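You operate a simulated robot arm through the tools that you are given. There is no shell and no other tool. Be economical: measure what you need, move in short steps, check, and stop when the job is done.

You are at the controls of a simulated robot arm. One attempt, no reset.

## Task
Switch the blue and orange meters off; put them in the PADS drawer.
Fine: shut the drawer. Where these are worked on the way, their far stop is far enough and under half their travel is too little: drawer marked PADS.
Where things are to end (x, y in the base frame): blue vibration meter within 60 mm of [600, 390]; orange clamp meter within 60 mm of [400, 390].

It is judged by the outcome, as a careful person would: the job done as asked, and still so three seconds after it is handed in. It fails if anything else is knocked over, pushed out of place, dropped, spilled or broken.

## Robot
A 7-joint arm with a two-finger gripper, fixed in place. Base frame: the origin is at the foot of the arm, x ahead of it, y to its left, z up; the work surface is at about z = 800. Lengths are in mm, angles in rad, forces in N, time in s.
With the tool pointing down near the work surface it reaches from about 340 to 720 mm from the base axis. Its first joint turns from -1.152 to 1.152 rad. Payload 2.45 kg.
The TCP is the grasp point between the finger pads, 26 mm short of the fingertips. In the tool frame z runs along the fingers and y along their closing line. Largest opening 96 mm; the body of the gripper starts 69 mm behind the TCP.
Orientation is that of the tool frame in the base frame, as a unit quaternion [w, x, y, z]. With the fingers straight down and closing along the base's y, the tool's x points along the base's -x, its y along +y and its z along -z.

## Interface
- The arm moves only by the tool play_rows. Its argument "moves" is a list of rows, each a list of 7 numbers: the shift along the tool's x, y, z in m, then the turn, a rotation vector about the tool's x, y, z in rad, then the gripper command, from -1 (shut) to 1 (fully open), values between in proportion. In form: [[tx, ty, tz, ax, ay, az, gripper], ...]. A call has 1 to 8 rows; each row shifts and turns the commanded pose from where the row before left it, along the tool's axes as they then stand. A row lasts 0.2 s, in which the tool goes at most 50 mm and 0.15 rad; a call with a longer step from one row to the next is refused whole, and so is a gripper value outside its range. A pose out of reach is approached as far as the arm can. The call stops where the force on the tool passes 40 N (or 10 N more than at its start, if that is more) or the arm is blocked; 0.2 s more then pass. Each finger halts on what it meets, pressing with about 35 N; the grip force reading is that of the motor and also rises with nothing between the fingers. The clock runs only during rows and for 0.2 s after the last one: add rows that do not move to give the fingers time. The reply holds the time, the measured pose of the TCP, the force on the tool along the base axes, the opening and the grip force, in the units named above and with some noise, with the torque about the TCP (base axes, N m) and any sound that the robot's microphone picked up.
- Cameras (640 x 400 px; columns grow to the right, rows downward): "scene" is fixed at [119.7, -371.6, 1422.9]; the picture's right is [0.99, -0.10, 0.00], its down [-0.06, -0.58, -0.81] and it looks along [0.08, 0.81, -0.59] (base axes); focal length 256 px, centre (320, 200). "wrist" rides on the gripper at [82, 3, -98] in the tool frame; the picture's right is [-0.04, 1.00, 0.00], its down [-0.73, -0.03, -0.68] and it looks along [-0.68, -0.03, 0.73] (tool axes); focal length 256 px, centre (320, 200). There is no depth. A picture from a camera that has moved, and an enlarged one, comes with that camera's place and axes in the base frame and with its lens.
- snapshot(camera): a new picture of that camera. No time passes.
- enlarge(camera, box): a new picture of the part [left, top, right, bottom] of that camera's present view, enlarged. No time passes.
- finish_job(): hands the job in; it is judged then, once.

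Go step by step. Nothing tells you positions but the pictures and the camera data: compare them with the known pose of the tool, close in by small moves and look again before you grip or let go. The budget is 120 turns and 64 pictures, counting those below and the enlarged ones. Unless the task says otherwise, let go and move clear before handing in, and close with one line.

The tools are called after ">>>" by a JSON object that holds its "name" and its "arguments". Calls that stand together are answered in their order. play_rows: Moves the arm, as the interface text tells. Its arguments: {"type":"object","properties":{"moves":{"type":"array","items":{"type":"array","items":{"type":"number"}}}},"required":["moves"]} The other tools are called the same way: snapshot (camera) takes a picture; enlarge (camera, box) takes an enlarged picture of a part of a camera's view; finish_job () hands the job in.

At the start:

```text
time: 0.0
ee_pos: [370.2, 329.7, 1181.6]
tool_rot: [-0.001, 0.0, 1.0, 0.0]
contact_force: [-0.2, 0.1, 0.6]
torque: [0.0, 0.02, -0.01]
width: 96.0
finger_force: 0.1
```

scene: 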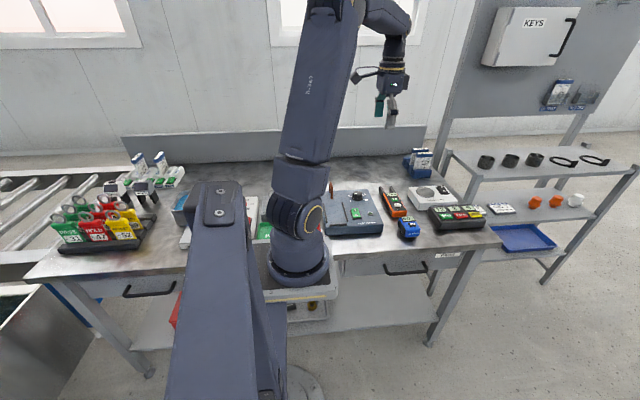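
wrist: 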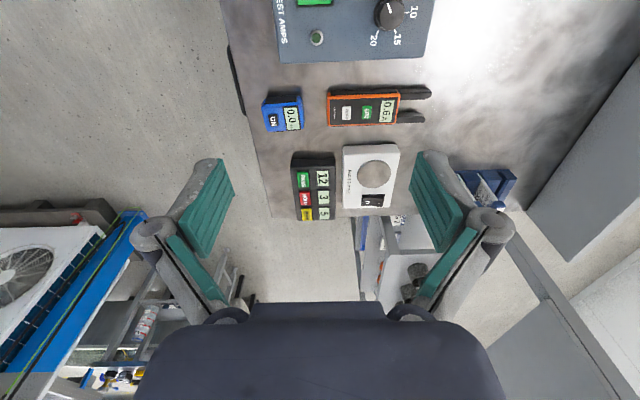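

I see the blue and orange meters on the bench and a PADS-labelled drawer at the bench front, right. I'll look closer at both.

>>> {"name": "enlarge", "arguments": {"camera": "scene", "box": [320, 160, 520, 285]}}

>>> {"name": "enlarge", "arguments": {"camera": "wrist", "box": [220, 60, 460, 230]}}

>>> {"name": "enlarge", "arguments": {"camera": "scene", "box": [100, 240, 500, 360]}}

```text
3.20 times, centred on (420, 222) of scene
camera zoom: at [119.7, -371.6, 1422.9], right [0.99, -0.1, 0.0], down [-0.06, -0.58, -0.81], along [0.08, 0.81, -0.59], focal length 821 px, centre (0, 128)
```

zoom: 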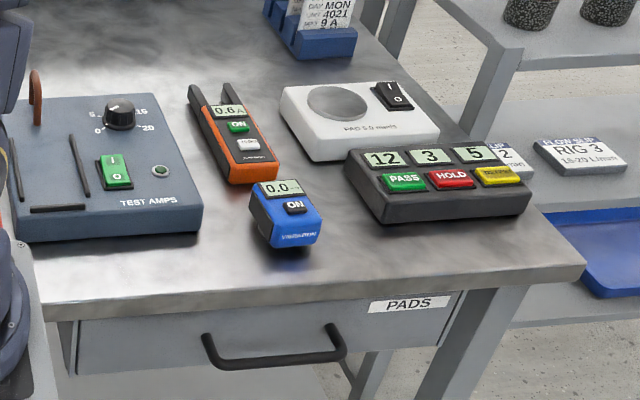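

```text
2.35 times, centred on (340, 145) of wrist
camera zoom: at [289.6, 332.7, 1280.2], right [0.04, 1.0, 0.0], down [0.73, -0.03, 0.68], along [0.68, -0.03, -0.73], focal length 602 px, centre (273, 329)
```

zoom: 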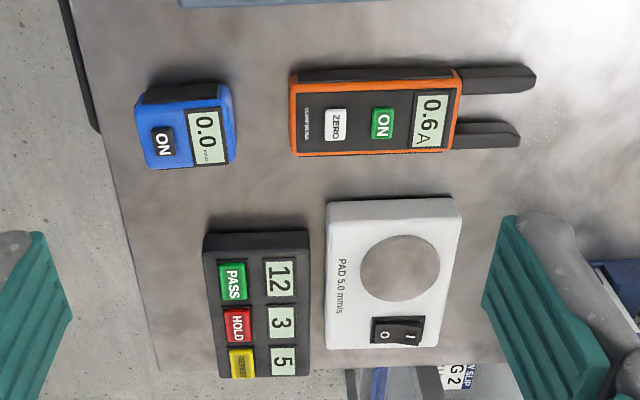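

```text
1.60 times, centred on (300, 300) of scene
camera zoom: at [119.7, -371.6, 1422.9], right [0.99, -0.1, 0.0], down [-0.06, -0.58, -0.81], along [0.08, 0.81, -0.59], focal length 410 px, centre (352, 40)
```

zoom: 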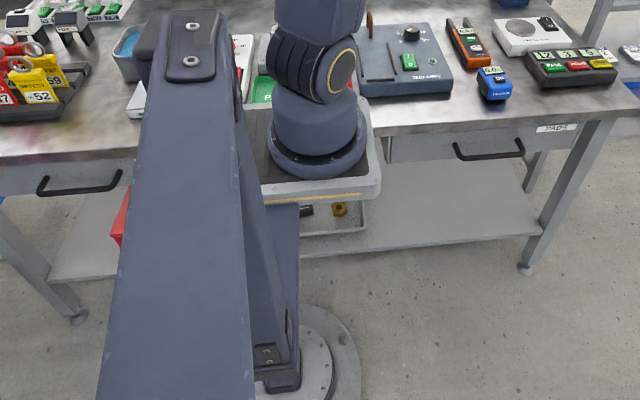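

Blue meter lies near (490, 256), orange near (490, 403), both long along y, with their ON buttons up. I'll close the fingers and come over the orange's ON button at a safe height to refine.

>>> {"name": "play_rows", "arguments": {"moves": [[-0.0159, 0.0098, 0.031, 0, 0, 0, -1], [-0.0159, 0.0098, 0.031, 0, 0, 0, -1], [-0.0159, 0.0098, 0.031, 0, 0, 0, -1], [-0.0159, 0.0098, 0.031, 0, 0, 0, -1], [-0.0159, 0.0098, 0.031, 0, 0, 0, -1], [-0.0159, 0.0098, 0.031, 0, 0, 0, -1], [-0.0159, 0.0098, 0.031, 0, 0, 0, -1], [-0.0159, 0.0098, 0.031, 0, 0, 0, -1]]}}

>>> {"name": "snapshot", "arguments": {"camera": "wrist"}}

>>> {"name": "snapshot", "arguments": {"camera": "scene"}}

```text
time: 1.8
ee_pos: [498.6, 409.9, 933.2]
tool_rot: [0.0, -0.001, 1.0, 0.0]
contact_force: [-0.2, -0.4, 0.8]
torque: [0.03, 0.03, -0.05]
width: 0.2
finger_force: 28.6
```

```text
58 pictures are left
camera wrist: at [416.9, 411.4, 1030.9], right [0.04, 1.0, 0.0], down [0.73, -0.03, 0.68], along [0.68, -0.03, -0.73], focal length 256 px, centre (320, 200)
```

wrist: 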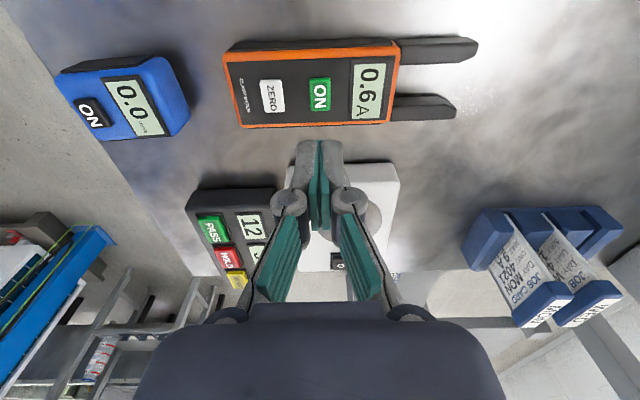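

```text
57 pictures are left
```

scene: 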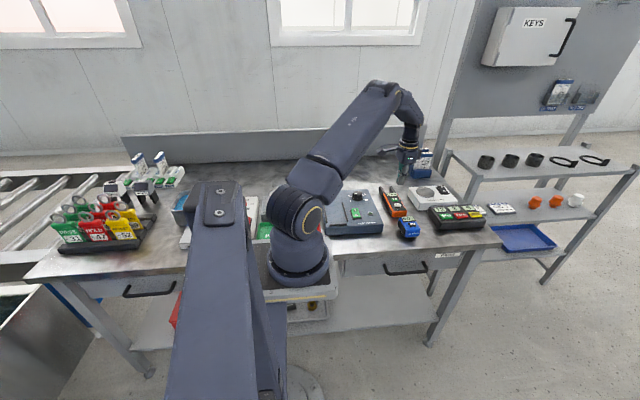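

The ON button of the orange meter works out at about (495, 408). I'll come lower over it and check the alignment.

>>> {"name": "play_rows", "arguments": {"moves": [[0.002, -0.001, 0.03, 0, 0, 0, -1], [0.0015, -0.001, 0.025, 0, 0, 0, -1]]}}

>>> {"name": "snapshot", "arguments": {"camera": "wrist"}}

```text
time: 2.4
ee_pos: [495.2, 408.0, 879.2]
tool_rot: [0.0, 0.0, 1.0, 0.0]
contact_force: [-0.2, 0.2, -0.2]
torque: [0.02, 0.01, -0.02]
width: 0.0
finger_force: 28.1
```

```text
56 pictures are left
camera wrist: at [413.4, 408.6, 977.6], right [0.04, 1.0, 0.0], down [0.73, -0.03, 0.68], along [0.68, -0.03, -0.73], focal length 256 px, centre (320, 200)
```

wrist: 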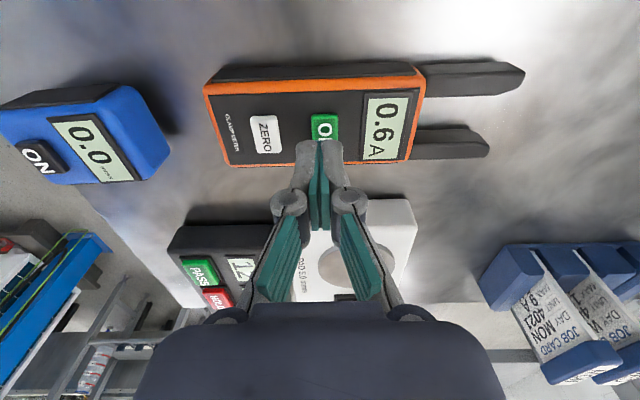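

Aligned within a few millimetres. Now I press down gently in small steps.

>>> {"name": "play_rows", "arguments": {"moves": [[0.002, 0, 0.008, 0, 0, 0, -1], [0, 0, 0.005, 0, 0, 0, -1], [0, 0, 0.004, 0, 0, 0, -1], [0, 0, 0.003, 0, 0, 0, -1]]}}

>>> {"name": "snapshot", "arguments": {"camera": "wrist"}}

```text
time: 3.4
ee_pos: [493.5, 406.3, 857.9]
tool_rot: [0.001, -0.001, 1.0, 0.0]
contact_force: [-0.8, -0.5, 3.7]
torque: [-0.02, -0.01, 0.01]
width: 6.1
finger_force: 28.9
heard: click
```

```text
55 pictures are left
camera wrist: at [411.5, 408.9, 956.9], right [0.04, 1.0, 0.0], down [0.73, -0.03, 0.68], along [0.68, -0.03, -0.73], focal length 256 px, centre (320, 200)
```

wrist: 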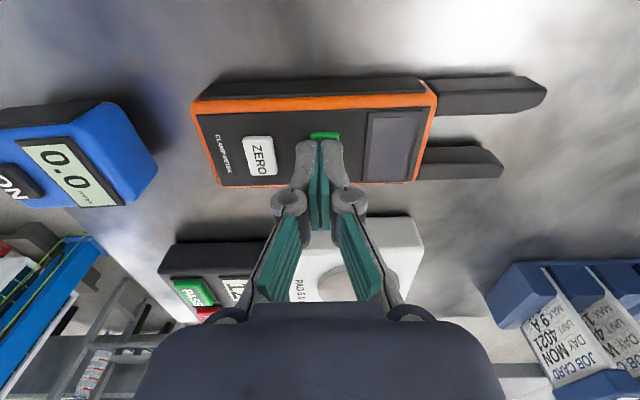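

A click, and the orange display is blank: it is off. Now I lift and go above the blue meter's button at about (497, 230).

>>> {"name": "play_rows", "arguments": {"moves": [[0, 0, -0.045, 0, 0, 0, -1], [-0.001, -0.044, 0, 0, 0, 0, -1], [-0.001, -0.044, 0, 0, 0, 0, -1], [-0.001, -0.044, 0, 0, 0, 0, -1], [-0.001, -0.044, 0, 0, 0, 0, -1]]}}

>>> {"name": "snapshot", "arguments": {"camera": "wrist"}}

```text
time: 4.6
ee_pos: [495.8, 231.3, 902.3]
tool_rot: [0.0, 0.001, 1.0, 0.0]
contact_force: [0.4, -0.2, 0.0]
torque: [0.03, 0.02, 0.02]
width: 0.0
finger_force: 28.0
```

```text
54 pictures are left
camera wrist: at [414.6, 233.8, 1001.0], right [0.04, 1.0, 0.0], down [0.73, -0.03, 0.68], along [0.68, -0.03, -0.73], focal length 256 px, centre (320, 200)
```

wrist: 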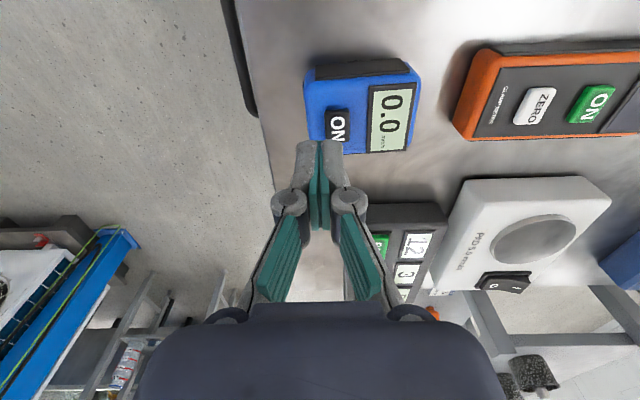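

The button is at about (497, 241). Shift and press gently.

>>> {"name": "play_rows", "arguments": {"moves": [[-0.001, 0.01, 0.015, 0, 0, 0, -1], [0, 0, 0.01, 0, 0, 0, -1]]}}

>>> {"name": "snapshot", "arguments": {"camera": "wrist"}}

```text
time: 5.2
ee_pos: [498.3, 241.6, 877.6]
tool_rot: [0.0, -0.001, 1.0, -0.001]
contact_force: [-1.2, -0.7, 0.1]
torque: [0.0, 0.0, 0.01]
width: 0.3
finger_force: 28.9
```

```text
53 pictures are left
camera wrist: at [415.8, 243.4, 976.4], right [0.04, 1.0, 0.0], down [0.73, -0.03, 0.68], along [0.68, -0.03, -0.73], focal length 256 px, centre (320, 200)
```

wrist: 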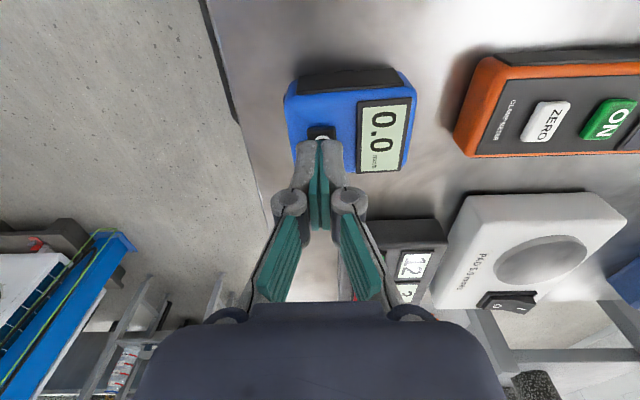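

>>> {"name": "play_rows", "arguments": {"moves": [[0.001, 0, 0.006, 0, 0, 0, -1], [0, 0, 0.004, 0, 0, 0, -1], [0, 0, 0.003, 0, 0, 0, -1], [0, 0, 0.003, 0, 0, 0, -1]]}}

>>> {"name": "snapshot", "arguments": {"camera": "wrist"}}

```text
time: 5.9
ee_pos: [498.4, 240.1, 871.2]
tool_rot: [0.001, 0.001, 1.0, 0.0]
contact_force: [-4.4, -1.8, 11.1]
torque: [-0.03, 0.17, 0.03]
width: 6.1
finger_force: 28.5
heard: click
stopped in row 3: the force on the tool passed its limit at 48 N (the readings are from after the stop); the commanded pose is now the measured one
```

```text
52 pictures are left
camera wrist: at [415.9, 243.3, 969.5], right [0.04, 1.0, 0.0], down [0.73, -0.03, 0.68], along [0.68, -0.03, -0.73], focal length 256 px, centre (320, 200)
```

wrist: 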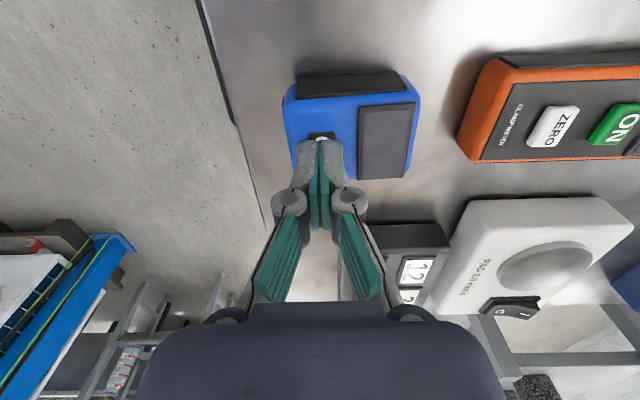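

A click and the blue display is blank: both are off. Next the drawer: I lift off and go out in front of the bench to look at the PADS handle.

>>> {"name": "play_rows", "arguments": {"moves": [[0, 0, -0.03, 0, 0, 0, -1], [0.008, -0.03, 0, 0, 0, 0, -1], [0.008, -0.03, 0, 0, 0, 0, -1], [0.008, -0.03, 0, 0, 0, 0, -1], [0.008, -0.03, 0, 0, 0, 0, -1], [0.008, -0.02, 0, 0, 0, 0, -1]]}}

>>> {"name": "snapshot", "arguments": {"camera": "wrist"}}

>>> {"name": "enlarge", "arguments": {"camera": "scene", "box": [320, 180, 500, 292]}}

```text
time: 7.3
ee_pos: [458.5, 100.7, 899.3]
tool_rot: [0.0, 0.0, 1.0, 0.0]
contact_force: [1.2, 0.1, 0.2]
torque: [0.04, 0.0, 0.03]
width: 0.0
finger_force: 28.4
```

```text
51 pictures are left
camera wrist: at [376.0, 102.4, 998.1], right [0.04, 1.0, 0.0], down [0.73, -0.03, 0.68], along [0.68, -0.03, -0.73], focal length 256 px, centre (320, 200)
```

wrist: 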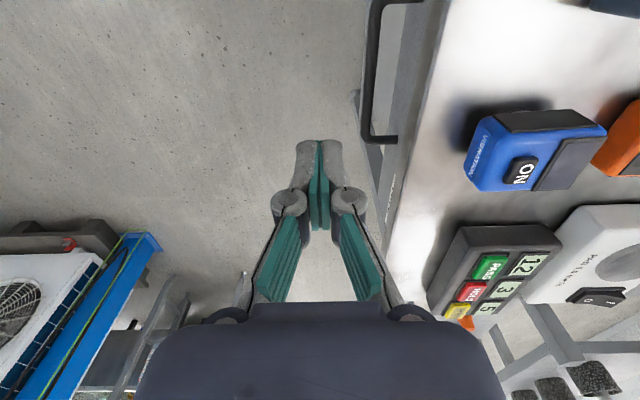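

```text
3.56 times, centred on (410, 236) of scene
camera zoom: at [119.7, -371.6, 1422.9], right [0.99, -0.1, 0.0], down [-0.06, -0.58, -0.81], along [0.08, 0.81, -0.59], focal length 912 px, centre (0, 72)
```

zoom: 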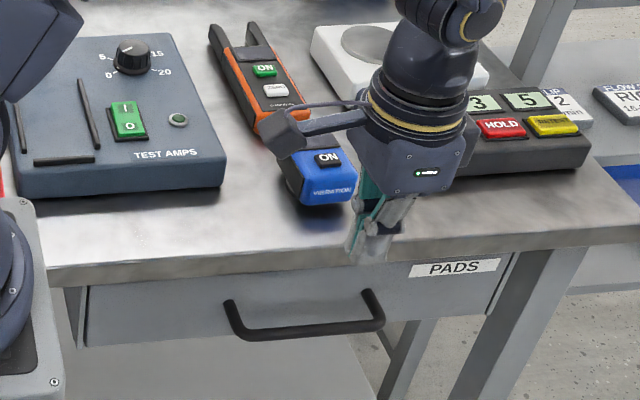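

The handle bar runs along x from about 376 to 528 at y≈148, z≈726, with some 30 mm clearance to the drawer front. I'll tilt the tool 30° so the body stays clear of the bench edge, and open the fingers a little.

>>> {"name": "play_rows", "arguments": {"moves": [[0.0065, 0, 0, -0.1309, 0, 0, -0.4], [0, 0, 0, -0.1309, 0, 0, -0.4], [0, 0, 0, -0.1309, 0, 0, -0.4], [0, 0, 0, -0.1309, 0, 0, -0.4]]}}

>>> {"name": "snapshot", "arguments": {"camera": "wrist"}}

```text
time: 8.3
ee_pos: [452.7, 101.5, 900.2]
tool_rot: [0.002, -0.001, 0.965, 0.26]
contact_force: [0.1, 0.7, 0.0]
torque: [0.03, 0.01, -0.02]
width: 28.9
finger_force: 0.1
```

```text
49 pictures are left
camera wrist: at [370.0, 53.6, 986.7], right [0.04, 0.86, 0.5], down [0.73, -0.37, 0.57], along [0.68, 0.35, -0.65], focal length 256 px, centre (320, 200)
```

wrist: 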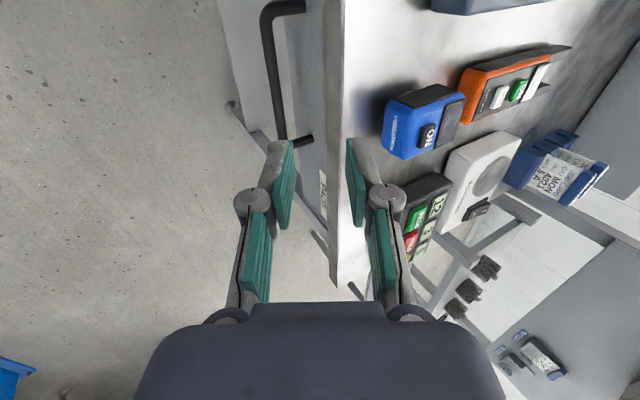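

Bar position is confirmed (y≈148, z≈726). Moving to the pre-grasp point 50 mm back along the approach line.

>>> {"name": "play_rows", "arguments": {"moves": [[0, -0.0157, 0.038, 0, 0, 0, -0.4], [0, -0.0157, 0.038, 0, 0, 0, -0.4], [0, -0.0157, 0.038, 0, 0, 0, -0.4]]}}

>>> {"name": "snapshot", "arguments": {"camera": "wrist"}}

>>> {"name": "enlarge", "arguments": {"camera": "scene", "box": [340, 200, 468, 280]}}

```text
time: 9.1
ee_pos: [453.0, 117.1, 777.6]
tool_rot: [0.001, 0.0, 0.966, 0.26]
contact_force: [-1.4, -0.1, 0.2]
torque: [0.0, 0.0, -0.01]
width: 28.6
finger_force: 0.0
```

```text
48 pictures are left
camera wrist: at [370.9, 69.7, 864.7], right [0.04, 0.86, 0.5], down [0.73, -0.37, 0.57], along [0.68, 0.34, -0.65], focal length 256 px, centre (320, 200)
```

wrist: 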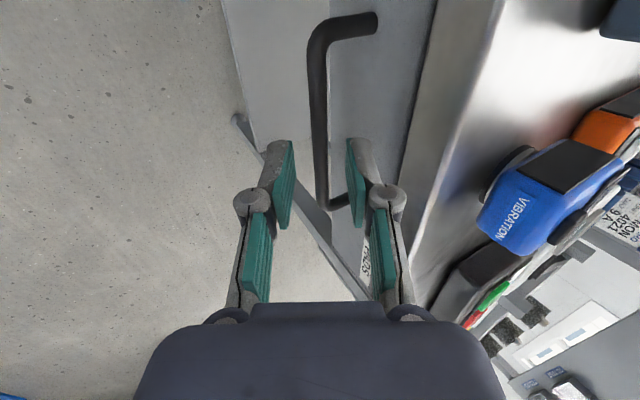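

```text
5.00 times, centred on (404, 240) of scene
camera zoom: at [119.7, -371.6, 1422.9], right [0.99, -0.1, 0.0], down [-0.06, -0.58, -0.81], along [0.08, 0.81, -0.59], focal length 1282 px, centre (-100, 0)
```

zoom: 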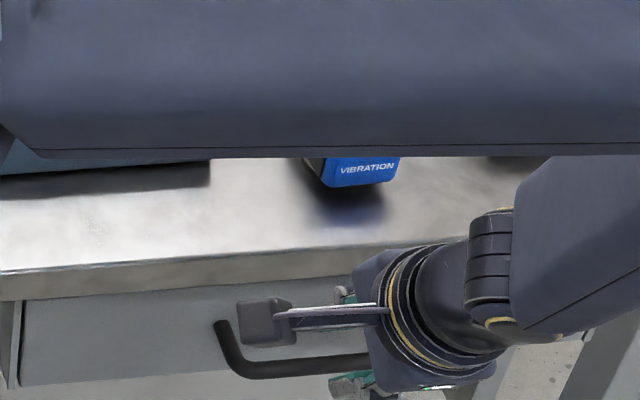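

The bar lies centred between the fingers. Advancing and closing on it.

>>> {"name": "play_rows", "arguments": {"moves": [[0, 0, 0.02, 0, 0, 0, -0.4], [0, 0, 0.02, 0, 0, 0, -0.4], [0, 0, 0.012, 0, 0, 0, -0.4], [0, 0, 0, 0, 0, 0, -1], [0, 0, 0, 0, 0, 0, -1], [0, 0, 0, 0, 0, 0, -1]]}}

>>> {"name": "snapshot", "arguments": {"camera": "wrist"}}

```text
time: 10.5
ee_pos: [453.2, 143.8, 732.9]
tool_rot: [0.001, 0.0, 0.966, 0.26]
contact_force: [0.5, -2.4, -8.0]
torque: [-0.14, -0.27, 0.29]
width: 11.7
finger_force: 38.6
```

```text
46 pictures are left
camera wrist: at [370.8, 96.0, 819.8], right [0.04, 0.86, 0.5], down [0.73, -0.37, 0.57], along [0.68, 0.34, -0.65], focal length 256 px, centre (320, 200)
```

wrist: 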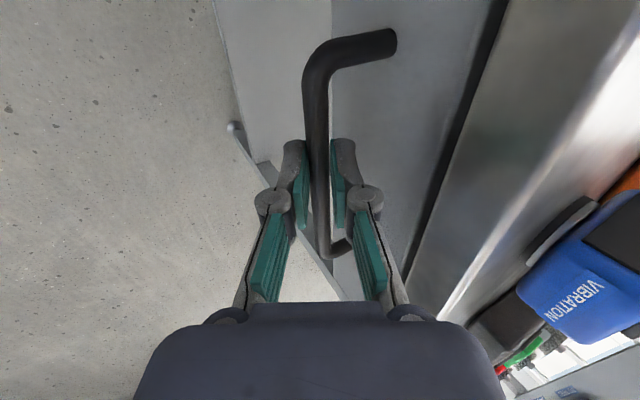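

The fingers hold the bar (11.7 mm). Now pulling straight out along −y.

>>> {"name": "play_rows", "arguments": {"moves": [[0, -0.00866, -0.005, 0, 0, 0, -1], [0, -0.01299, -0.0075, 0, 0, 0, -1], [0, -0.01732, -0.01, 0, 0, 0, -1], [0, -0.01732, -0.01, 0, 0, 0, -1], [0, -0.01732, -0.01, 0, 0, 0, -1]]}}

>>> {"name": "snapshot", "arguments": {"camera": "wrist"}}

```text
time: 11.7
ee_pos: [451.2, 58.4, 733.3]
tool_rot: [0.001, -0.001, 0.965, 0.261]
contact_force: [5.0, 0.2, 16.6]
torque: [0.17, 0.03, 0.28]
width: 11.4
finger_force: 38.8
```

```text
45 pictures are left
camera wrist: at [370.5, 10.5, 819.5], right [0.04, 0.86, 0.5], down [0.73, -0.37, 0.58], along [0.68, 0.35, -0.65], focal length 256 px, centre (320, 200)
```

wrist: 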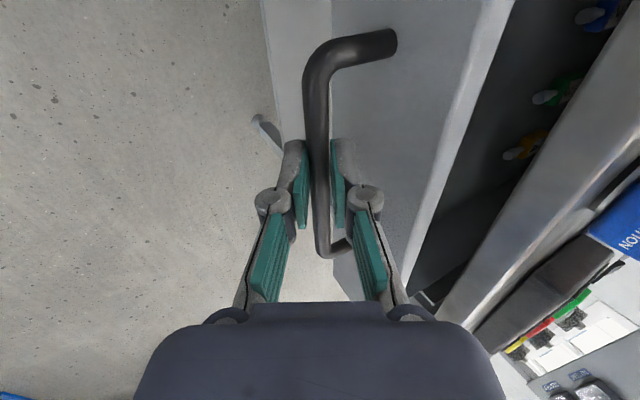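

The drawer slides, with padlock-like items inside. Continuing to pull toward the far stop.

>>> {"name": "play_rows", "arguments": {"moves": [[0, -0.01732, -0.01, 0, 0, 0, -1], [0, -0.01732, -0.01, 0, 0, 0, -1], [0, -0.01732, -0.01, 0, 0, 0, -1], [0, -0.01732, -0.01, 0, 0, 0, -1], [0, -0.01732, -0.01, 0, 0, 0, -1], [0, -0.01732, -0.01, 0, 0, 0, -1], [0, -0.01732, -0.01, 0, 0, 0, -1]]}}

>>> {"name": "snapshot", "arguments": {"camera": "wrist"}}

>>> {"name": "snapshot", "arguments": {"camera": "scene"}}

```text
time: 12.8
ee_pos: [452.6, -29.9, 733.4]
tool_rot: [0.003, -0.001, 0.965, 0.261]
contact_force: [-2.4, -1.4, 6.2]
torque: [0.04, -0.53, -0.02]
width: 11.4
finger_force: 38.3
stopped in row 5: the force on the tool passed its limit at 41 N (the readings are from after the stop); the commanded pose is now the measured one
```

```text
44 pictures are left
camera wrist: at [370.3, -77.1, 819.2], right [0.04, 0.86, 0.5], down [0.73, -0.37, 0.58], along [0.68, 0.35, -0.64], focal length 256 px, centre (320, 200)
```

wrist: 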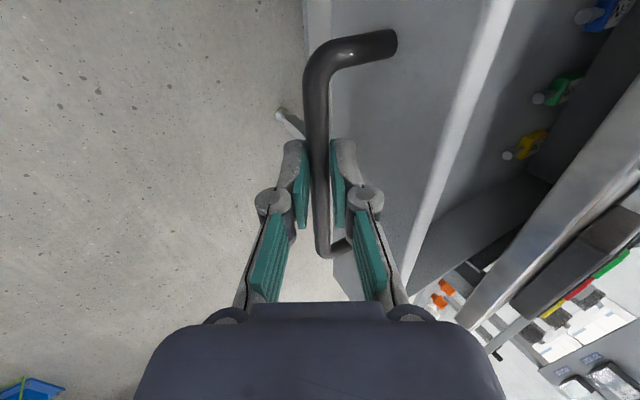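

```text
43 pictures are left
```

scene: 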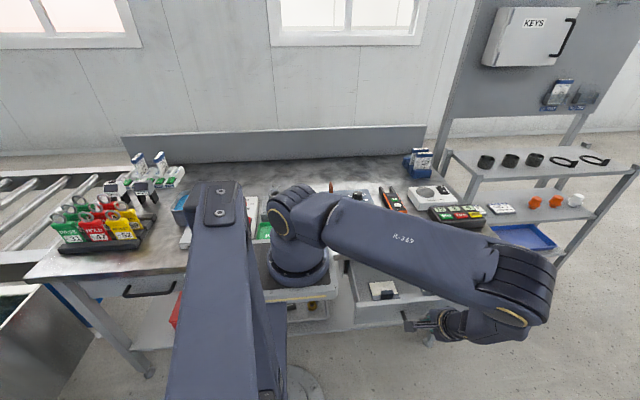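

The pull stopped at 174 mm with 41 N; I'll try a little further to tell whether that's the end stop.

>>> {"name": "play_rows", "arguments": {"moves": [[0, -0.00433, -0.0025, 0, 0, 0, -1], [0, -0.00433, -0.0025, 0, 0, 0, -1], [0, -0.00433, -0.0025, 0, 0, 0, -1]]}}

```text
time: 13.7
ee_pos: [453.5, -45.0, 732.4]
tool_rot: [0.002, -0.002, 0.965, 0.261]
contact_force: [-2.2, 1.2, 9.2]
torque: [0.11, 0.27, 0.5]
width: 11.4
finger_force: 38.1
```

It still moves, so that wasn't the stop. Pulling on at a gentler pace.

>>> {"name": "play_rows", "arguments": {"moves": [[0, -0.0078, -0.005, 0, 0, 0, -1], [0, -0.01, -0.006, 0, 0, 0, -1], [0, -0.01, -0.006, 0, 0, 0, -1], [0, -0.01, -0.006, 0, 0, 0, -1], [0, -0.01, -0.006, 0, 0, 0, -1], [0, -0.01, -0.006, 0, 0, 0, -1], [0, -0.01, -0.006, 0, 0, 0, -1], [0, -0.01, -0.006, 0, 0, 0, -1]]}}

```text
time: 15.4
ee_pos: [452.4, -129.7, 732.8]
tool_rot: [0.004, 0.001, 0.966, 0.258]
contact_force: [1.8, -0.9, -6.3]
torque: [-0.11, -0.56, 0.07]
width: 11.7
finger_force: 38.4
stopped in row 8: the force on the tool passed its limit at 41 N (the readings are from after the stop); the commanded pose is now the measured one
```

>>> {"name": "play_rows", "arguments": {"moves": [[0, -0.00433, -0.0025, 0, 0, 0, -1], [0, -0.00433, -0.0025, 0, 0, 0, -1], [0, -0.00433, -0.0025, 0, 0, 0, -1]]}}

>>> {"name": "snapshot", "arguments": {"camera": "wrist"}}

>>> {"name": "snapshot", "arguments": {"camera": "scene"}}

```text
time: 16.2
ee_pos: [451.7, -145.6, 733.0]
tool_rot: [0.003, -0.001, 0.966, 0.26]
contact_force: [3.8, 0.5, -20.1]
torque: [-0.2, -0.24, 0.27]
width: 11.3
finger_force: 37.8
```

```text
42 pictures are left
camera wrist: at [370.3, -192.0, 819.6], right [0.04, 0.86, 0.5], down [0.73, -0.37, 0.58], along [0.68, 0.34, -0.65], focal length 256 px, centre (320, 200)
```

wrist: 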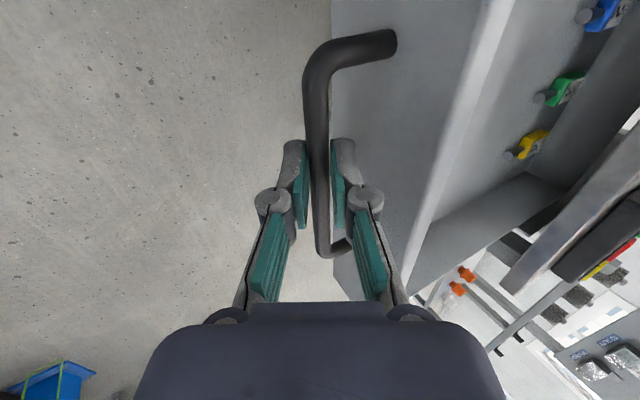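

```text
41 pictures are left
```

scene: 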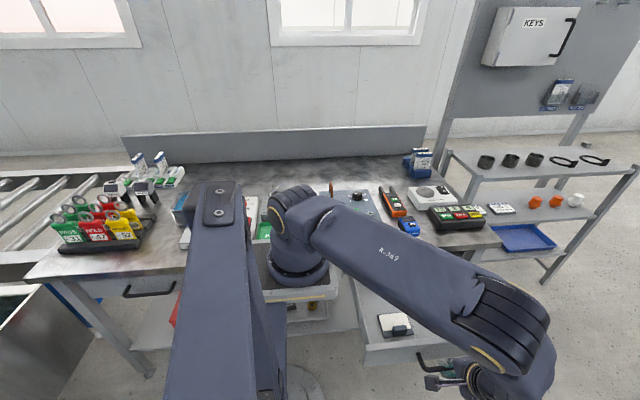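

About 290 mm out and the floor of the drawer is exposed. A little more, gently.

>>> {"name": "play_rows", "arguments": {"moves": [[0, -0.0053, -0.0015, 0, 0, 0, -1], [0, -0.00433, -0.0025, 0, 0, 0, -1], [0, -0.00433, -0.0025, 0, 0, 0, -1], [0, -0.00433, -0.0025, 0, 0, 0, -1], [0, -0.00433, -0.0025, 0, 0, 0, -1], [0, -0.00433, -0.0025, 0, 0, 0, -1], [0, -0.00433, -0.0025, 0, 0, 0, -1], [0, -0.00433, -0.0025, 0, 0, 0, -1]]}}

```text
time: 17.5
ee_pos: [452.3, -160.0, 733.0]
tool_rot: [0.0, -0.004, 0.963, 0.27]
contact_force: [0.4, 1.9, 0.6]
torque: [0.02, -0.2, 0.03]
width: 11.2
finger_force: 38.5
stopped in row 6: the force on the tool passed its limit at 44 N (the readings are from after the stop); the commanded pose is now the measured one
```

It has hit its far stop (about 304 mm out). I let go, back off along the approach line, and go up to look into the drawer.

>>> {"name": "play_rows", "arguments": {"moves": [[0, 0, 0, 0, 0, 0, -0.4], [0, 0, 0, 0, 0, 0, -0.4], [0, 0, -0.02, 0, 0, 0, -0.4], [0, 0, -0.03, 0, 0, 0, -0.4], [0, 0, -0.045, 0, 0, 0, -0.4], [0, 0.022, -0.038, 0, 0, 0, -0.4], [0, 0.022, -0.038, 0, 0, 0, -0.4]]}}

>>> {"name": "snapshot", "arguments": {"camera": "wrist"}}

```text
time: 19.1
ee_pos: [454.2, -210.5, 903.6]
tool_rot: [-0.001, -0.002, 0.963, 0.27]
contact_force: [-0.8, 0.1, 0.2]
torque: [0.0, -0.02, 0.01]
width: 28.7
finger_force: 0.1
```

```text
40 pictures are left
camera wrist: at [371.2, -260.2, 989.0], right [0.04, 0.85, 0.52], down [0.73, -0.37, 0.57], along [0.68, 0.36, -0.64], focal length 256 px, centre (320, 200)
```

wrist: 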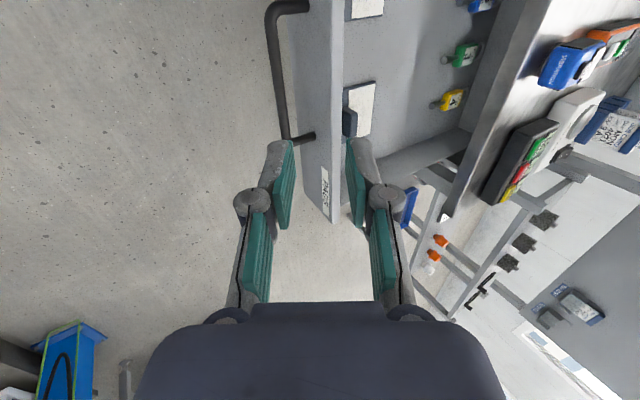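

Now I set the tool upright again and move over the drawer.

>>> {"name": "play_rows", "arguments": {"moves": [[0, 0, 0, 0.1367, 0, 0, -0.4], [0, 0, 0, 0.1367, 0, 0, -0.4], [0, 0, 0, 0.1367, 0, 0, -0.4], [0, 0, 0, 0.1367, 0, 0, -0.4], [0, 0.045, -0.02, 0, 0, -0.1428, 0.6], [0.006, 0.045, -0.02, 0, 0, -0.1428, 0.6], [0.013, 0.043, -0.02, 0, 0, -0.1428, 0.6], [0.018, 0.04, -0.02, 0, 0, -0.1428, 0.6]]}}

>>> {"name": "play_rows", "arguments": {"moves": [[0, 0, 0, 0, 0, -0.1428, 0.6], [0, 0, 0, 0, 0, -0.1428, 0.6], [0, 0, 0, 0, 0, -0.1428, 0.6], [0, 0, 0, 0, 0, -0.1428, 0.6], [0, 0, 0, 0, 0, -0.1428, 0.6], [0, 0, 0, 0, 0, -0.1428, 0.6], [0, 0, 0, 0, 0, -0.1428, 0.6]]}}

>>> {"name": "snapshot", "arguments": {"camera": "wrist"}}

```text
time: 20.9
ee_pos: [381.1, -57.2, 979.4]
tool_rot: [0.0, -0.285, 0.959, -0.002]
contact_force: [-0.4, 1.1, 0.5]
torque: [0.0, -0.01, -0.02]
width: 77.0
finger_force: 0.1
```

```text
time: 22.5
ee_pos: [381.9, -56.3, 981.4]
tool_rot: [0.001, 0.709, -0.705, 0.0]
contact_force: [0.5, 0.3, 0.0]
torque: [0.03, -0.02, 0.02]
width: 76.6
finger_force: 0.1
```

```text
39 pictures are left
camera wrist: at [378.5, -138.8, 1079.5], right [-1.0, 0.03, 0.0], down [0.02, 0.73, 0.68], along [0.02, 0.68, -0.74], focal length 256 px, centre (320, 200)
```

wrist: 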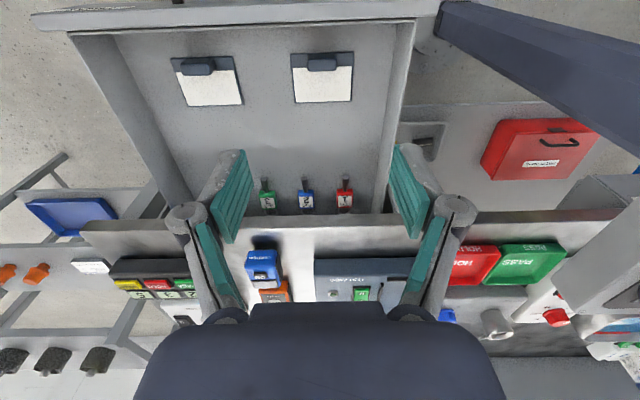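

The drawer holds two pads (y≈−60…22) and three padlocks (y≈165…220), leaving a free band at y≈22–160 across the drawer. So the orange meter must go in lying along x at about (400, 90), and the blue at about (585, 90). Now to the orange meter with the fingers closing along x.

>>> {"name": "play_rows", "arguments": {"moves": [[-0.0424, -0.0098, 0.0, 0, 0, 0, 0.7], [-0.0424, -0.0098, 0, 0, 0, 0, 0.7], [-0.0424, -0.0098, 0, 0, 0, 0, 0.7], [-0.0424, -0.0098, 0, 0, 0, 0, 0.7], [-0.0424, -0.0098, 0.005, 0, 0, 0, 0.7], [-0.0424, -0.0098, 0.005, 0, 0, 0, 0.7], [-0.0424, -0.0098, 0.005, 0, 0, 0, 0.7], [-0.0424, -0.0098, 0.005, 0, 0, 0, 0.7]]}}

>>> {"name": "play_rows", "arguments": {"moves": [[-0.0424, -0.0098, 0.01, 0, 0, 0, 0.7], [-0.0424, -0.0098, 0.01, 0, 0, 0, 0.7], [-0.0424, -0.0098, 0.01, 0, 0, 0, 0.7]]}}

>>> {"name": "snapshot", "arguments": {"camera": "wrist"}}

```text
time: 24.3
ee_pos: [460.6, 282.9, 959.9]
tool_rot: [0.0, 0.708, -0.706, 0.002]
contact_force: [0.0, 0.1, 0.2]
torque: [-0.01, -0.01, 0.01]
width: 81.7
finger_force: 0.0
```

```text
time: 25.1
ee_pos: [487.2, 410.6, 930.5]
tool_rot: [0.0, 0.708, -0.706, 0.001]
contact_force: [0.0, 0.1, -0.5]
torque: [-0.06, 0.01, 0.02]
width: 81.6
finger_force: 0.1
```

```text
38 pictures are left
camera wrist: at [484.3, 327.7, 1029.7], right [-1.0, 0.04, 0.0], down [0.03, 0.74, 0.68], along [0.03, 0.68, -0.74], focal length 256 px, centre (320, 200)
```

wrist: 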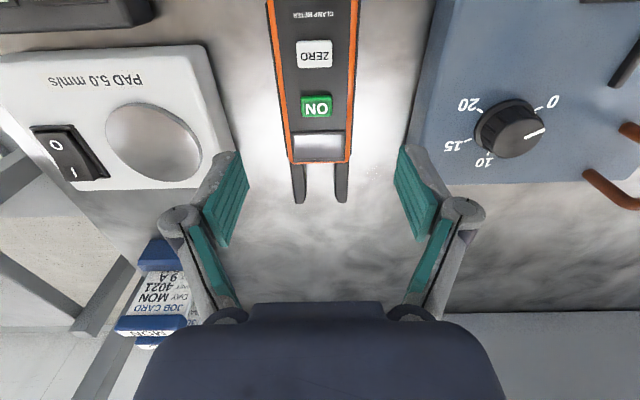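

The orange is centred at x≈492, 59 mm wide, with clear room either side. Descending to grasp.

>>> {"name": "play_rows", "arguments": {"moves": [[0, -0.005, 0.03, 0, 0, 0, 0.7], [0, 0, 0.03, 0, 0, 0, 0.7], [0, 0, 0.02, 0, 0, 0, 0.7], [0, 0, 0.012, 0, 0, 0, 0.7], [0, 0, 0.004, 0, 0, 0, 0.7]]}}

>>> {"name": "snapshot", "arguments": {"camera": "wrist"}}

```text
time: 26.3
ee_pos: [492.4, 410.0, 834.3]
tool_rot: [0.0, 0.708, -0.706, 0.001]
contact_force: [-0.1, 1.3, 0.1]
torque: [0.01, 0.0, 0.0]
width: 81.6
finger_force: 0.0
```

```text
37 pictures are left
camera wrist: at [489.5, 328.1, 933.0], right [-1.0, 0.04, 0.0], down [0.03, 0.73, 0.68], along [0.03, 0.68, -0.73], focal length 256 px, centre (320, 200)
```

wrist: 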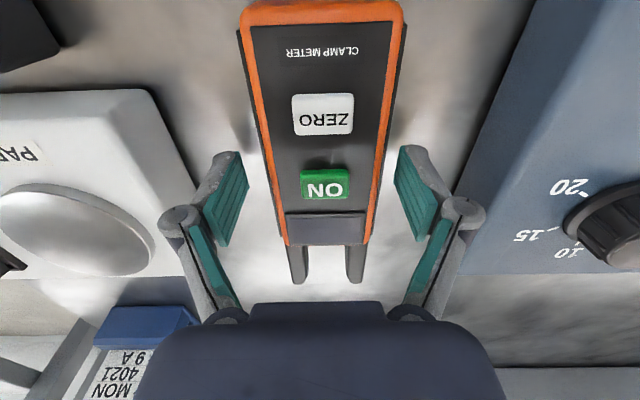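

>>> {"name": "play_rows", "arguments": {"moves": [[0, 0, 0.003, 0, 0, 0, 0.7], [0, 0, 0, 0, 0, 0, -1], [0, 0, 0, 0, 0, 0, -1], [0, 0, 0, 0, 0, 0, -1], [0, 0, 0, 0, 0, 0, -1]]}}

```text
time: 27.5
ee_pos: [492.0, 411.6, 831.6]
tool_rot: [0.0, 0.708, -0.706, 0.0]
contact_force: [-6.3, 1.9, 5.5]
torque: [-0.1, 0.47, -0.18]
width: 57.6
finger_force: 35.0
```

Gripped at 57.6 mm. Lifting and checking the hold.

>>> {"name": "play_rows", "arguments": {"moves": [[0, 0, -0.015, 0, 0, 0, -1], [0, 0, -0.025, 0, 0, 0, -1], [0, 0, -0.035, 0, 0, 0, -1], [0, 0, -0.04, 0, 0, 0, -1], [0, 0, -0.04, 0, 0, 0, -1]]}}

>>> {"name": "snapshot", "arguments": {"camera": "wrist"}}

```text
time: 28.7
ee_pos: [492.6, 408.8, 986.3]
tool_rot: [0.001, 0.709, -0.706, 0.001]
contact_force: [-1.2, -0.4, -2.4]
torque: [-0.01, 0.01, 0.03]
width: 57.6
finger_force: 34.5
```

```text
36 pictures are left
camera wrist: at [489.7, 327.3, 1084.8], right [-1.0, 0.04, 0.0], down [0.03, 0.73, 0.68], along [0.03, 0.68, -0.74], focal length 256 px, centre (320, 200)
```

wrist: 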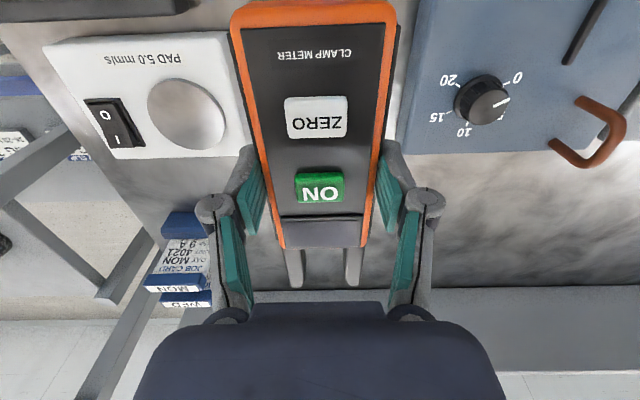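

The hold is firm and balanced. Carrying it above the drawer, then turning a quarter so it lies along x.

>>> {"name": "play_rows", "arguments": {"moves": [[0.0396, 0.0128, 0, 0, 0, 0, -1], [0.0396, 0.0128, 0, 0, 0, 0, -1], [0.0396, 0.0128, 0, 0, 0, 0, -1], [0.0396, 0.0128, 0, 0, 0, 0, -1], [0.0396, 0.0128, 0, 0, 0, 0, -1], [0.0396, 0.0128, 0, 0, 0, 0, -1], [0.0396, 0.0128, 0, 0, 0, 0, -1], [0.0396, 0.0128, 0, 0, 0, 0, -1]]}}

>>> {"name": "play_rows", "arguments": {"moves": [[0, 0, 0, 0, 0, 0.1428, -1], [0, 0, 0, 0, 0, 0.1428, -1], [0, 0, 0, 0, 0, 0.1428, -1], [0, 0, 0, 0, 0, 0.1428, -1], [0, 0, 0, 0, 0, 0.1428, -1], [0, 0, 0, 0, 0, 0.1428, -1], [0, 0, 0, 0, 0, 0.1428, -1], [0, 0, 0, 0, 0, 0.1428, -1]]}}

>>> {"name": "play_rows", "arguments": {"moves": [[0, 0, 0.03, 0, 0, 0.1428, -1], [0, 0, 0.03, 0, 0, 0.1428, -1], [0, 0, 0.03, 0, 0, 0.1428, -1]]}}

>>> {"name": "snapshot", "arguments": {"camera": "wrist"}}

>>> {"name": "snapshot", "arguments": {"camera": "scene"}}

```text
time: 30.5
ee_pos: [391.3, 94.1, 988.1]
tool_rot: [0.0, 0.71, -0.705, 0.001]
contact_force: [0.2, -0.7, -2.6]
torque: [-0.03, 0.01, 0.0]
width: 57.4
finger_force: 35.5
```

```text
time: 32.3
ee_pos: [391.5, 93.0, 987.1]
tool_rot: [0.001, -0.212, 0.977, 0.0]
contact_force: [-0.6, -0.7, -2.3]
torque: [0.0, -0.01, -0.02]
width: 57.5
finger_force: 34.7
```

```text
time: 33.1
ee_pos: [393.2, 94.9, 896.3]
tool_rot: [0.001, -0.001, 1.0, -0.001]
contact_force: [-0.5, -0.7, -1.9]
torque: [0.03, 0.02, -0.03]
width: 57.3
finger_force: 34.7
```

```text
35 pictures are left
camera wrist: at [310.8, 96.9, 995.2], right [0.04, 1.0, 0.0], down [0.73, -0.03, 0.68], along [0.68, -0.03, -0.73], focal length 256 px, centre (320, 200)
```

wrist: 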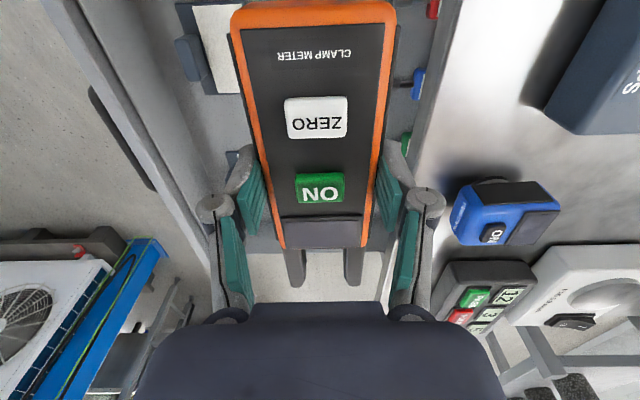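

```text
34 pictures are left
```

scene: 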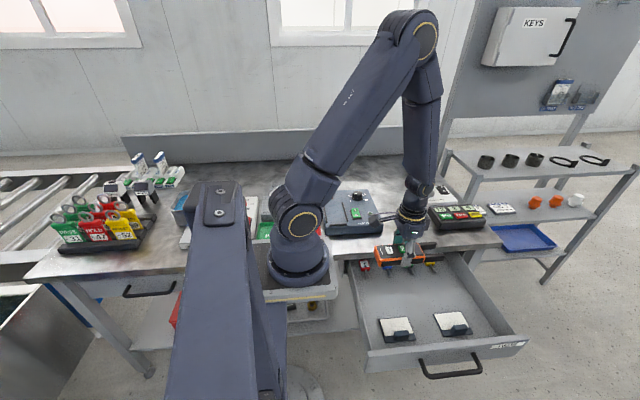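

I'll check the drawer floor geometry in detail before lowering.

>>> {"name": "enlarge", "arguments": {"camera": "scene", "box": [336, 240, 544, 380]}}

```text
2.86 times, centred on (440, 310) of scene
camera zoom: at [119.7, -371.6, 1422.9], right [0.99, -0.1, 0.0], down [-0.06, -0.58, -0.81], along [0.08, 0.81, -0.59], focal length 733 px, centre (-23, -114)
```

zoom: 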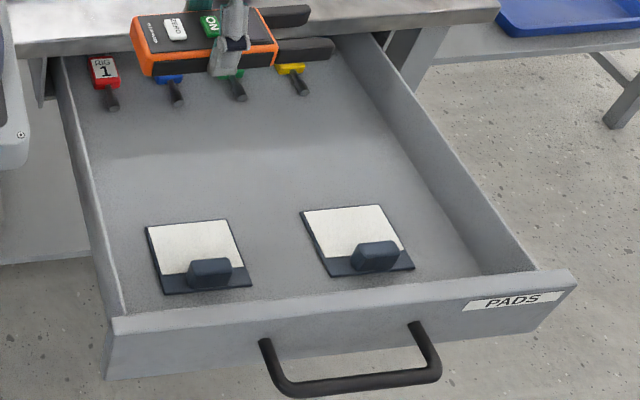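

The space is clear: pads end at y≈21 and the tag sticks begin at y≈165. Lowering the orange meter at (393, 95).

>>> {"name": "play_rows", "arguments": {"moves": [[0, -0.002, 0.04, 0, 0, 0, -1], [0, 0, 0.04, 0, 0, 0, -1], [0, 0, 0.03, 0, 0, 0, -1], [0, 0, 0.02, 0, 0, 0, -1], [0, 0, 0.01, 0, 0, 0, -1]]}}

>>> {"name": "snapshot", "arguments": {"camera": "wrist"}}

>>> {"name": "enlarge", "arguments": {"camera": "scene", "box": [336, 230, 496, 330]}}

```text
time: 34.3
ee_pos: [391.8, 91.2, 757.1]
tool_rot: [0.001, -0.001, 1.0, -0.001]
contact_force: [0.1, -0.5, -2.5]
torque: [-0.04, -0.01, 0.0]
width: 57.4
finger_force: 35.0
```

```text
32 pictures are left
camera wrist: at [309.6, 94.2, 856.2], right [0.04, 1.0, 0.0], down [0.73, -0.03, 0.68], along [0.68, -0.03, -0.73], focal length 256 px, centre (320, 200)
```

wrist: 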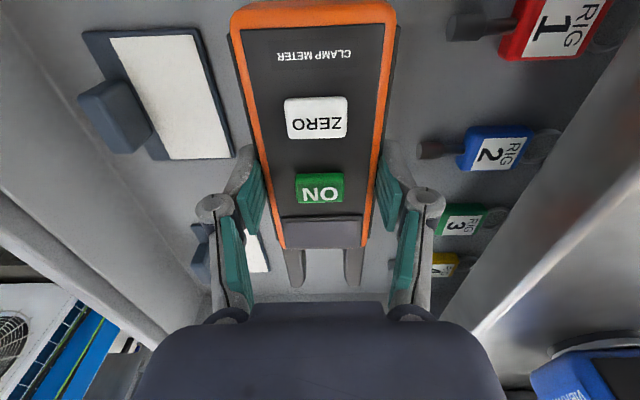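

```text
4.00 times, centred on (416, 280) of scene
camera zoom: at [119.7, -371.6, 1422.9], right [0.99, -0.1, 0.0], down [-0.06, -0.58, -0.81], along [0.08, 0.81, -0.59], focal length 1026 px, centre (-64, -120)
```

zoom: 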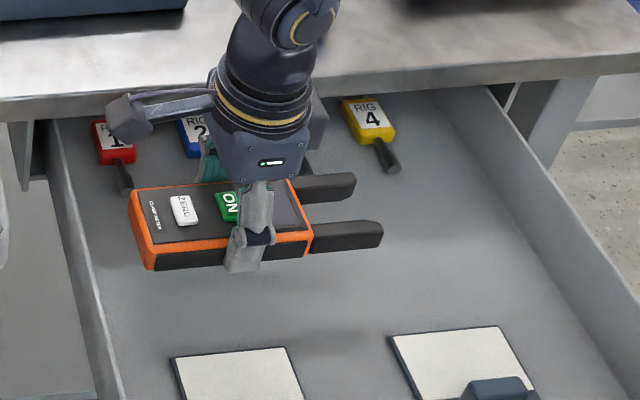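

>>> {"name": "play_rows", "arguments": {"moves": [[0, 0, 0.008, 0, 0, 0, -1], [0, 0, 0.006, 0, 0, 0, -1], [0, 0, 0.005, 0, 0, 0, -1], [0, 0, 0.004, 0, 0, 0, -1], [0, 0, 0.003, 0, 0, 0, -1]]}}

```text
time: 35.5
ee_pos: [391.7, 91.2, 730.4]
tool_rot: [0.001, -0.002, 1.0, -0.001]
contact_force: [0.3, -0.1, -2.1]
torque: [-0.03, 0.04, -0.02]
width: 57.7
finger_force: 34.9
```

>>> {"name": "play_rows", "arguments": {"moves": [[0, 0, 0.003, 0, 0, 0, -1], [0, 0, 0.003, 0, 0, 0, -1], [0, 0, 0.003, 0, 0, 0, -1]]}}

```text
time: 36.3
ee_pos: [390.7, 90.4, 722.6]
tool_rot: [0.0, -0.003, 1.0, -0.001]
contact_force: [0.2, -0.2, -1.8]
torque: [-0.01, 0.01, -0.03]
width: 57.6
finger_force: 34.9
```

>>> {"name": "play_rows", "arguments": {"moves": [[0, 0, 0.003, 0, 0, 0, -1], [0, 0, 0.003, 0, 0, 0, -1]]}}

>>> {"name": "snapshot", "arguments": {"camera": "wrist"}}

>>> {"name": "enlarge", "arguments": {"camera": "scene", "box": [336, 240, 464, 320]}}

```text
time: 36.9
ee_pos: [391.4, 90.6, 715.7]
tool_rot: [0.001, -0.002, 1.0, -0.001]
contact_force: [0.0, 0.2, -3.2]
torque: [-0.02, 0.02, 0.01]
width: 57.4
finger_force: 35.0
```

```text
30 pictures are left
camera wrist: at [310.2, 93.7, 814.1], right [0.04, 1.0, 0.0], down [0.73, -0.03, 0.68], along [0.68, -0.03, -0.73], focal length 256 px, centre (320, 200)
```

wrist: 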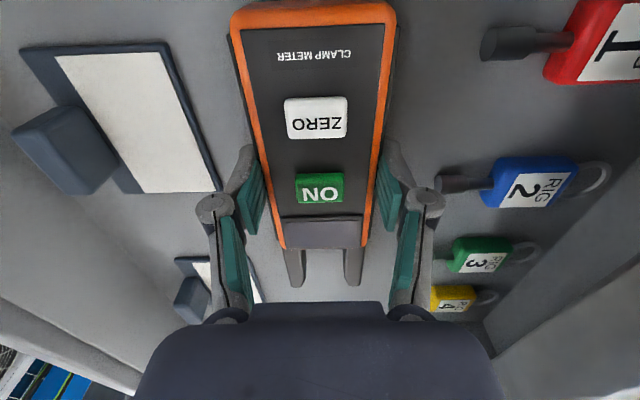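

```text
5.00 times, centred on (400, 280) of scene
camera zoom: at [119.7, -371.6, 1422.9], right [0.99, -0.1, 0.0], down [-0.06, -0.58, -0.81], along [0.08, 0.81, -0.59], focal length 1282 px, centre (-80, -200)
```

zoom: 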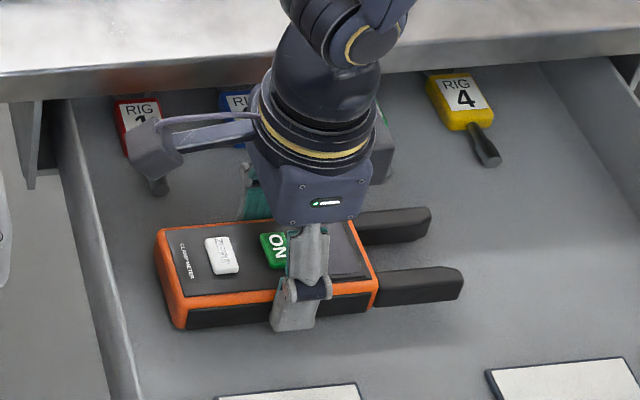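

Still slightly above the floor. Continuing in small guarded steps.

>>> {"name": "play_rows", "arguments": {"moves": [[0, 0, 0.003, 0, 0, 0, -1], [0, 0, 0.003, 0, 0, 0, -1], [0, 0, 0.003, 0, 0, 0, -1]]}}

```text
time: 37.7
ee_pos: [391.3, 91.4, 707.9]
tool_rot: [0.001, -0.002, 1.0, -0.001]
contact_force: [-2.5, 0.1, 23.2]
torque: [0.15, 0.5, 0.05]
width: 57.3
finger_force: 34.5
```

Contact with the floor at TCP z≈708. I release slightly and rise.

>>> {"name": "play_rows", "arguments": {"moves": [[0, 0, -0.002, 0, 0, 0, -1], [0, 0, 0, 0, 0, 0, 0.55], [0, 0, 0, 0, 0, 0, 0.55], [0, 0, 0, 0, 0, 0, 0.55]]}}

>>> {"name": "play_rows", "arguments": {"moves": [[0, 0, -0.02, 0, 0, 0, 0.55], [0, 0, -0.04, 0, 0, 0, 0.55], [0, 0, -0.045, 0, 0, 0, 0.55], [0, 0, -0.045, 0, 0, 0, 0.55], [0, 0, -0.045, 0, 0, 0, 0.55]]}}

>>> {"name": "snapshot", "arguments": {"camera": "wrist"}}

```text
time: 38.7
ee_pos: [392.9, 91.2, 709.0]
tool_rot: [0.001, -0.003, 1.0, -0.001]
contact_force: [0.7, -0.3, 1.1]
torque: [0.02, 0.0, 0.01]
width: 74.5
finger_force: 0.1
```

```text
time: 39.9
ee_pos: [390.3, 90.1, 903.2]
tool_rot: [0.0, -0.002, 1.0, -0.001]
contact_force: [0.0, -1.6, -0.5]
torque: [-0.01, 0.02, -0.01]
width: 74.5
finger_force: 0.1
```

```text
28 pictures are left
camera wrist: at [309.2, 92.3, 1002.2], right [0.04, 1.0, 0.0], down [0.73, -0.02, 0.68], along [0.68, -0.03, -0.73], focal length 256 px, centre (320, 200)
```

wrist: 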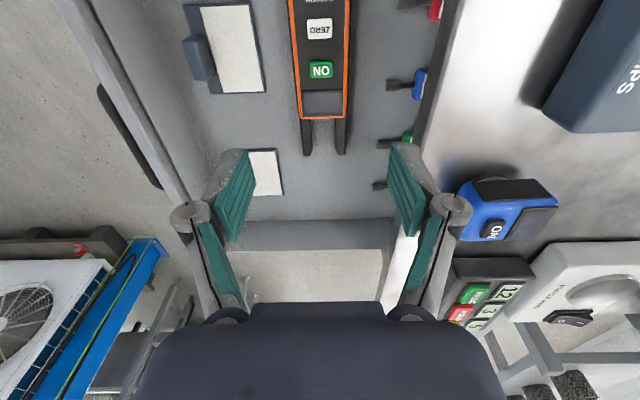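

The orange meter lies along x in the free band. Now over to the blue meter with fingers closing along y.

>>> {"name": "play_rows", "arguments": {"moves": [[-0.0206, 0.0334, -0.01, 0, 0, 0, 0.8], [-0.0206, 0.0334, -0.01, 0, 0, 0, 0.8], [-0.0206, 0.0334, -0.005, 0, 0, 0, 0.8], [-0.0206, 0.0334, 0, 0, 0, 0, 0.8], [-0.0206, 0.0334, 0, 0, 0, 0, 0.8]]}}

>>> {"name": "snapshot", "arguments": {"camera": "wrist"}}

```text
time: 41.1
ee_pos: [495.8, 258.2, 927.4]
tool_rot: [0.0, -0.002, 1.0, 0.0]
contact_force: [-0.5, 0.2, 0.0]
torque: [-0.01, 0.0, 0.01]
width: 86.5
finger_force: 0.0
```

```text
27 pictures are left
camera wrist: at [413.8, 261.2, 1026.7], right [0.04, 1.0, 0.0], down [0.73, -0.03, 0.68], along [0.68, -0.03, -0.73], focal length 256 px, centre (320, 200)
```

wrist: 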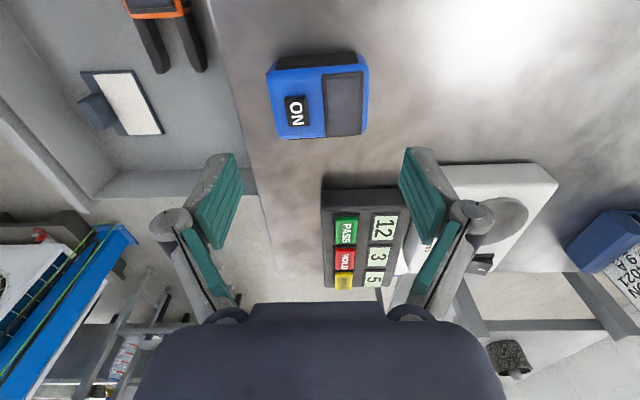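

Blue is centred at about (489, 256), about 74 mm long. Widening the fingers and descending astride it.

>>> {"name": "play_rows", "arguments": {"moves": [[0.0055, -0.002, 0.02, 0, 0, 0, 0.95], [0, 0, 0.02, 0, 0, 0, 0.95], [0, 0, 0.005, 0, 0, 0, 0.95]]}}

>>> {"name": "snapshot", "arguments": {"camera": "wrist"}}

```text
time: 41.9
ee_pos: [489.0, 256.1, 884.6]
tool_rot: [0.0, -0.002, 1.0, -0.001]
contact_force: [0.3, 0.5, 0.8]
torque: [0.0, 0.01, -0.02]
width: 93.5
finger_force: 0.1
```

```text
26 pictures are left
camera wrist: at [406.6, 259.0, 983.1], right [0.04, 1.0, 0.0], down [0.73, -0.03, 0.68], along [0.68, -0.03, -0.73], focal length 256 px, centre (320, 200)
```

wrist: 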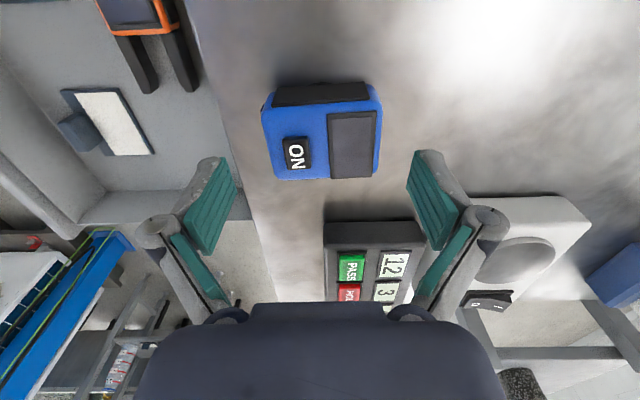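

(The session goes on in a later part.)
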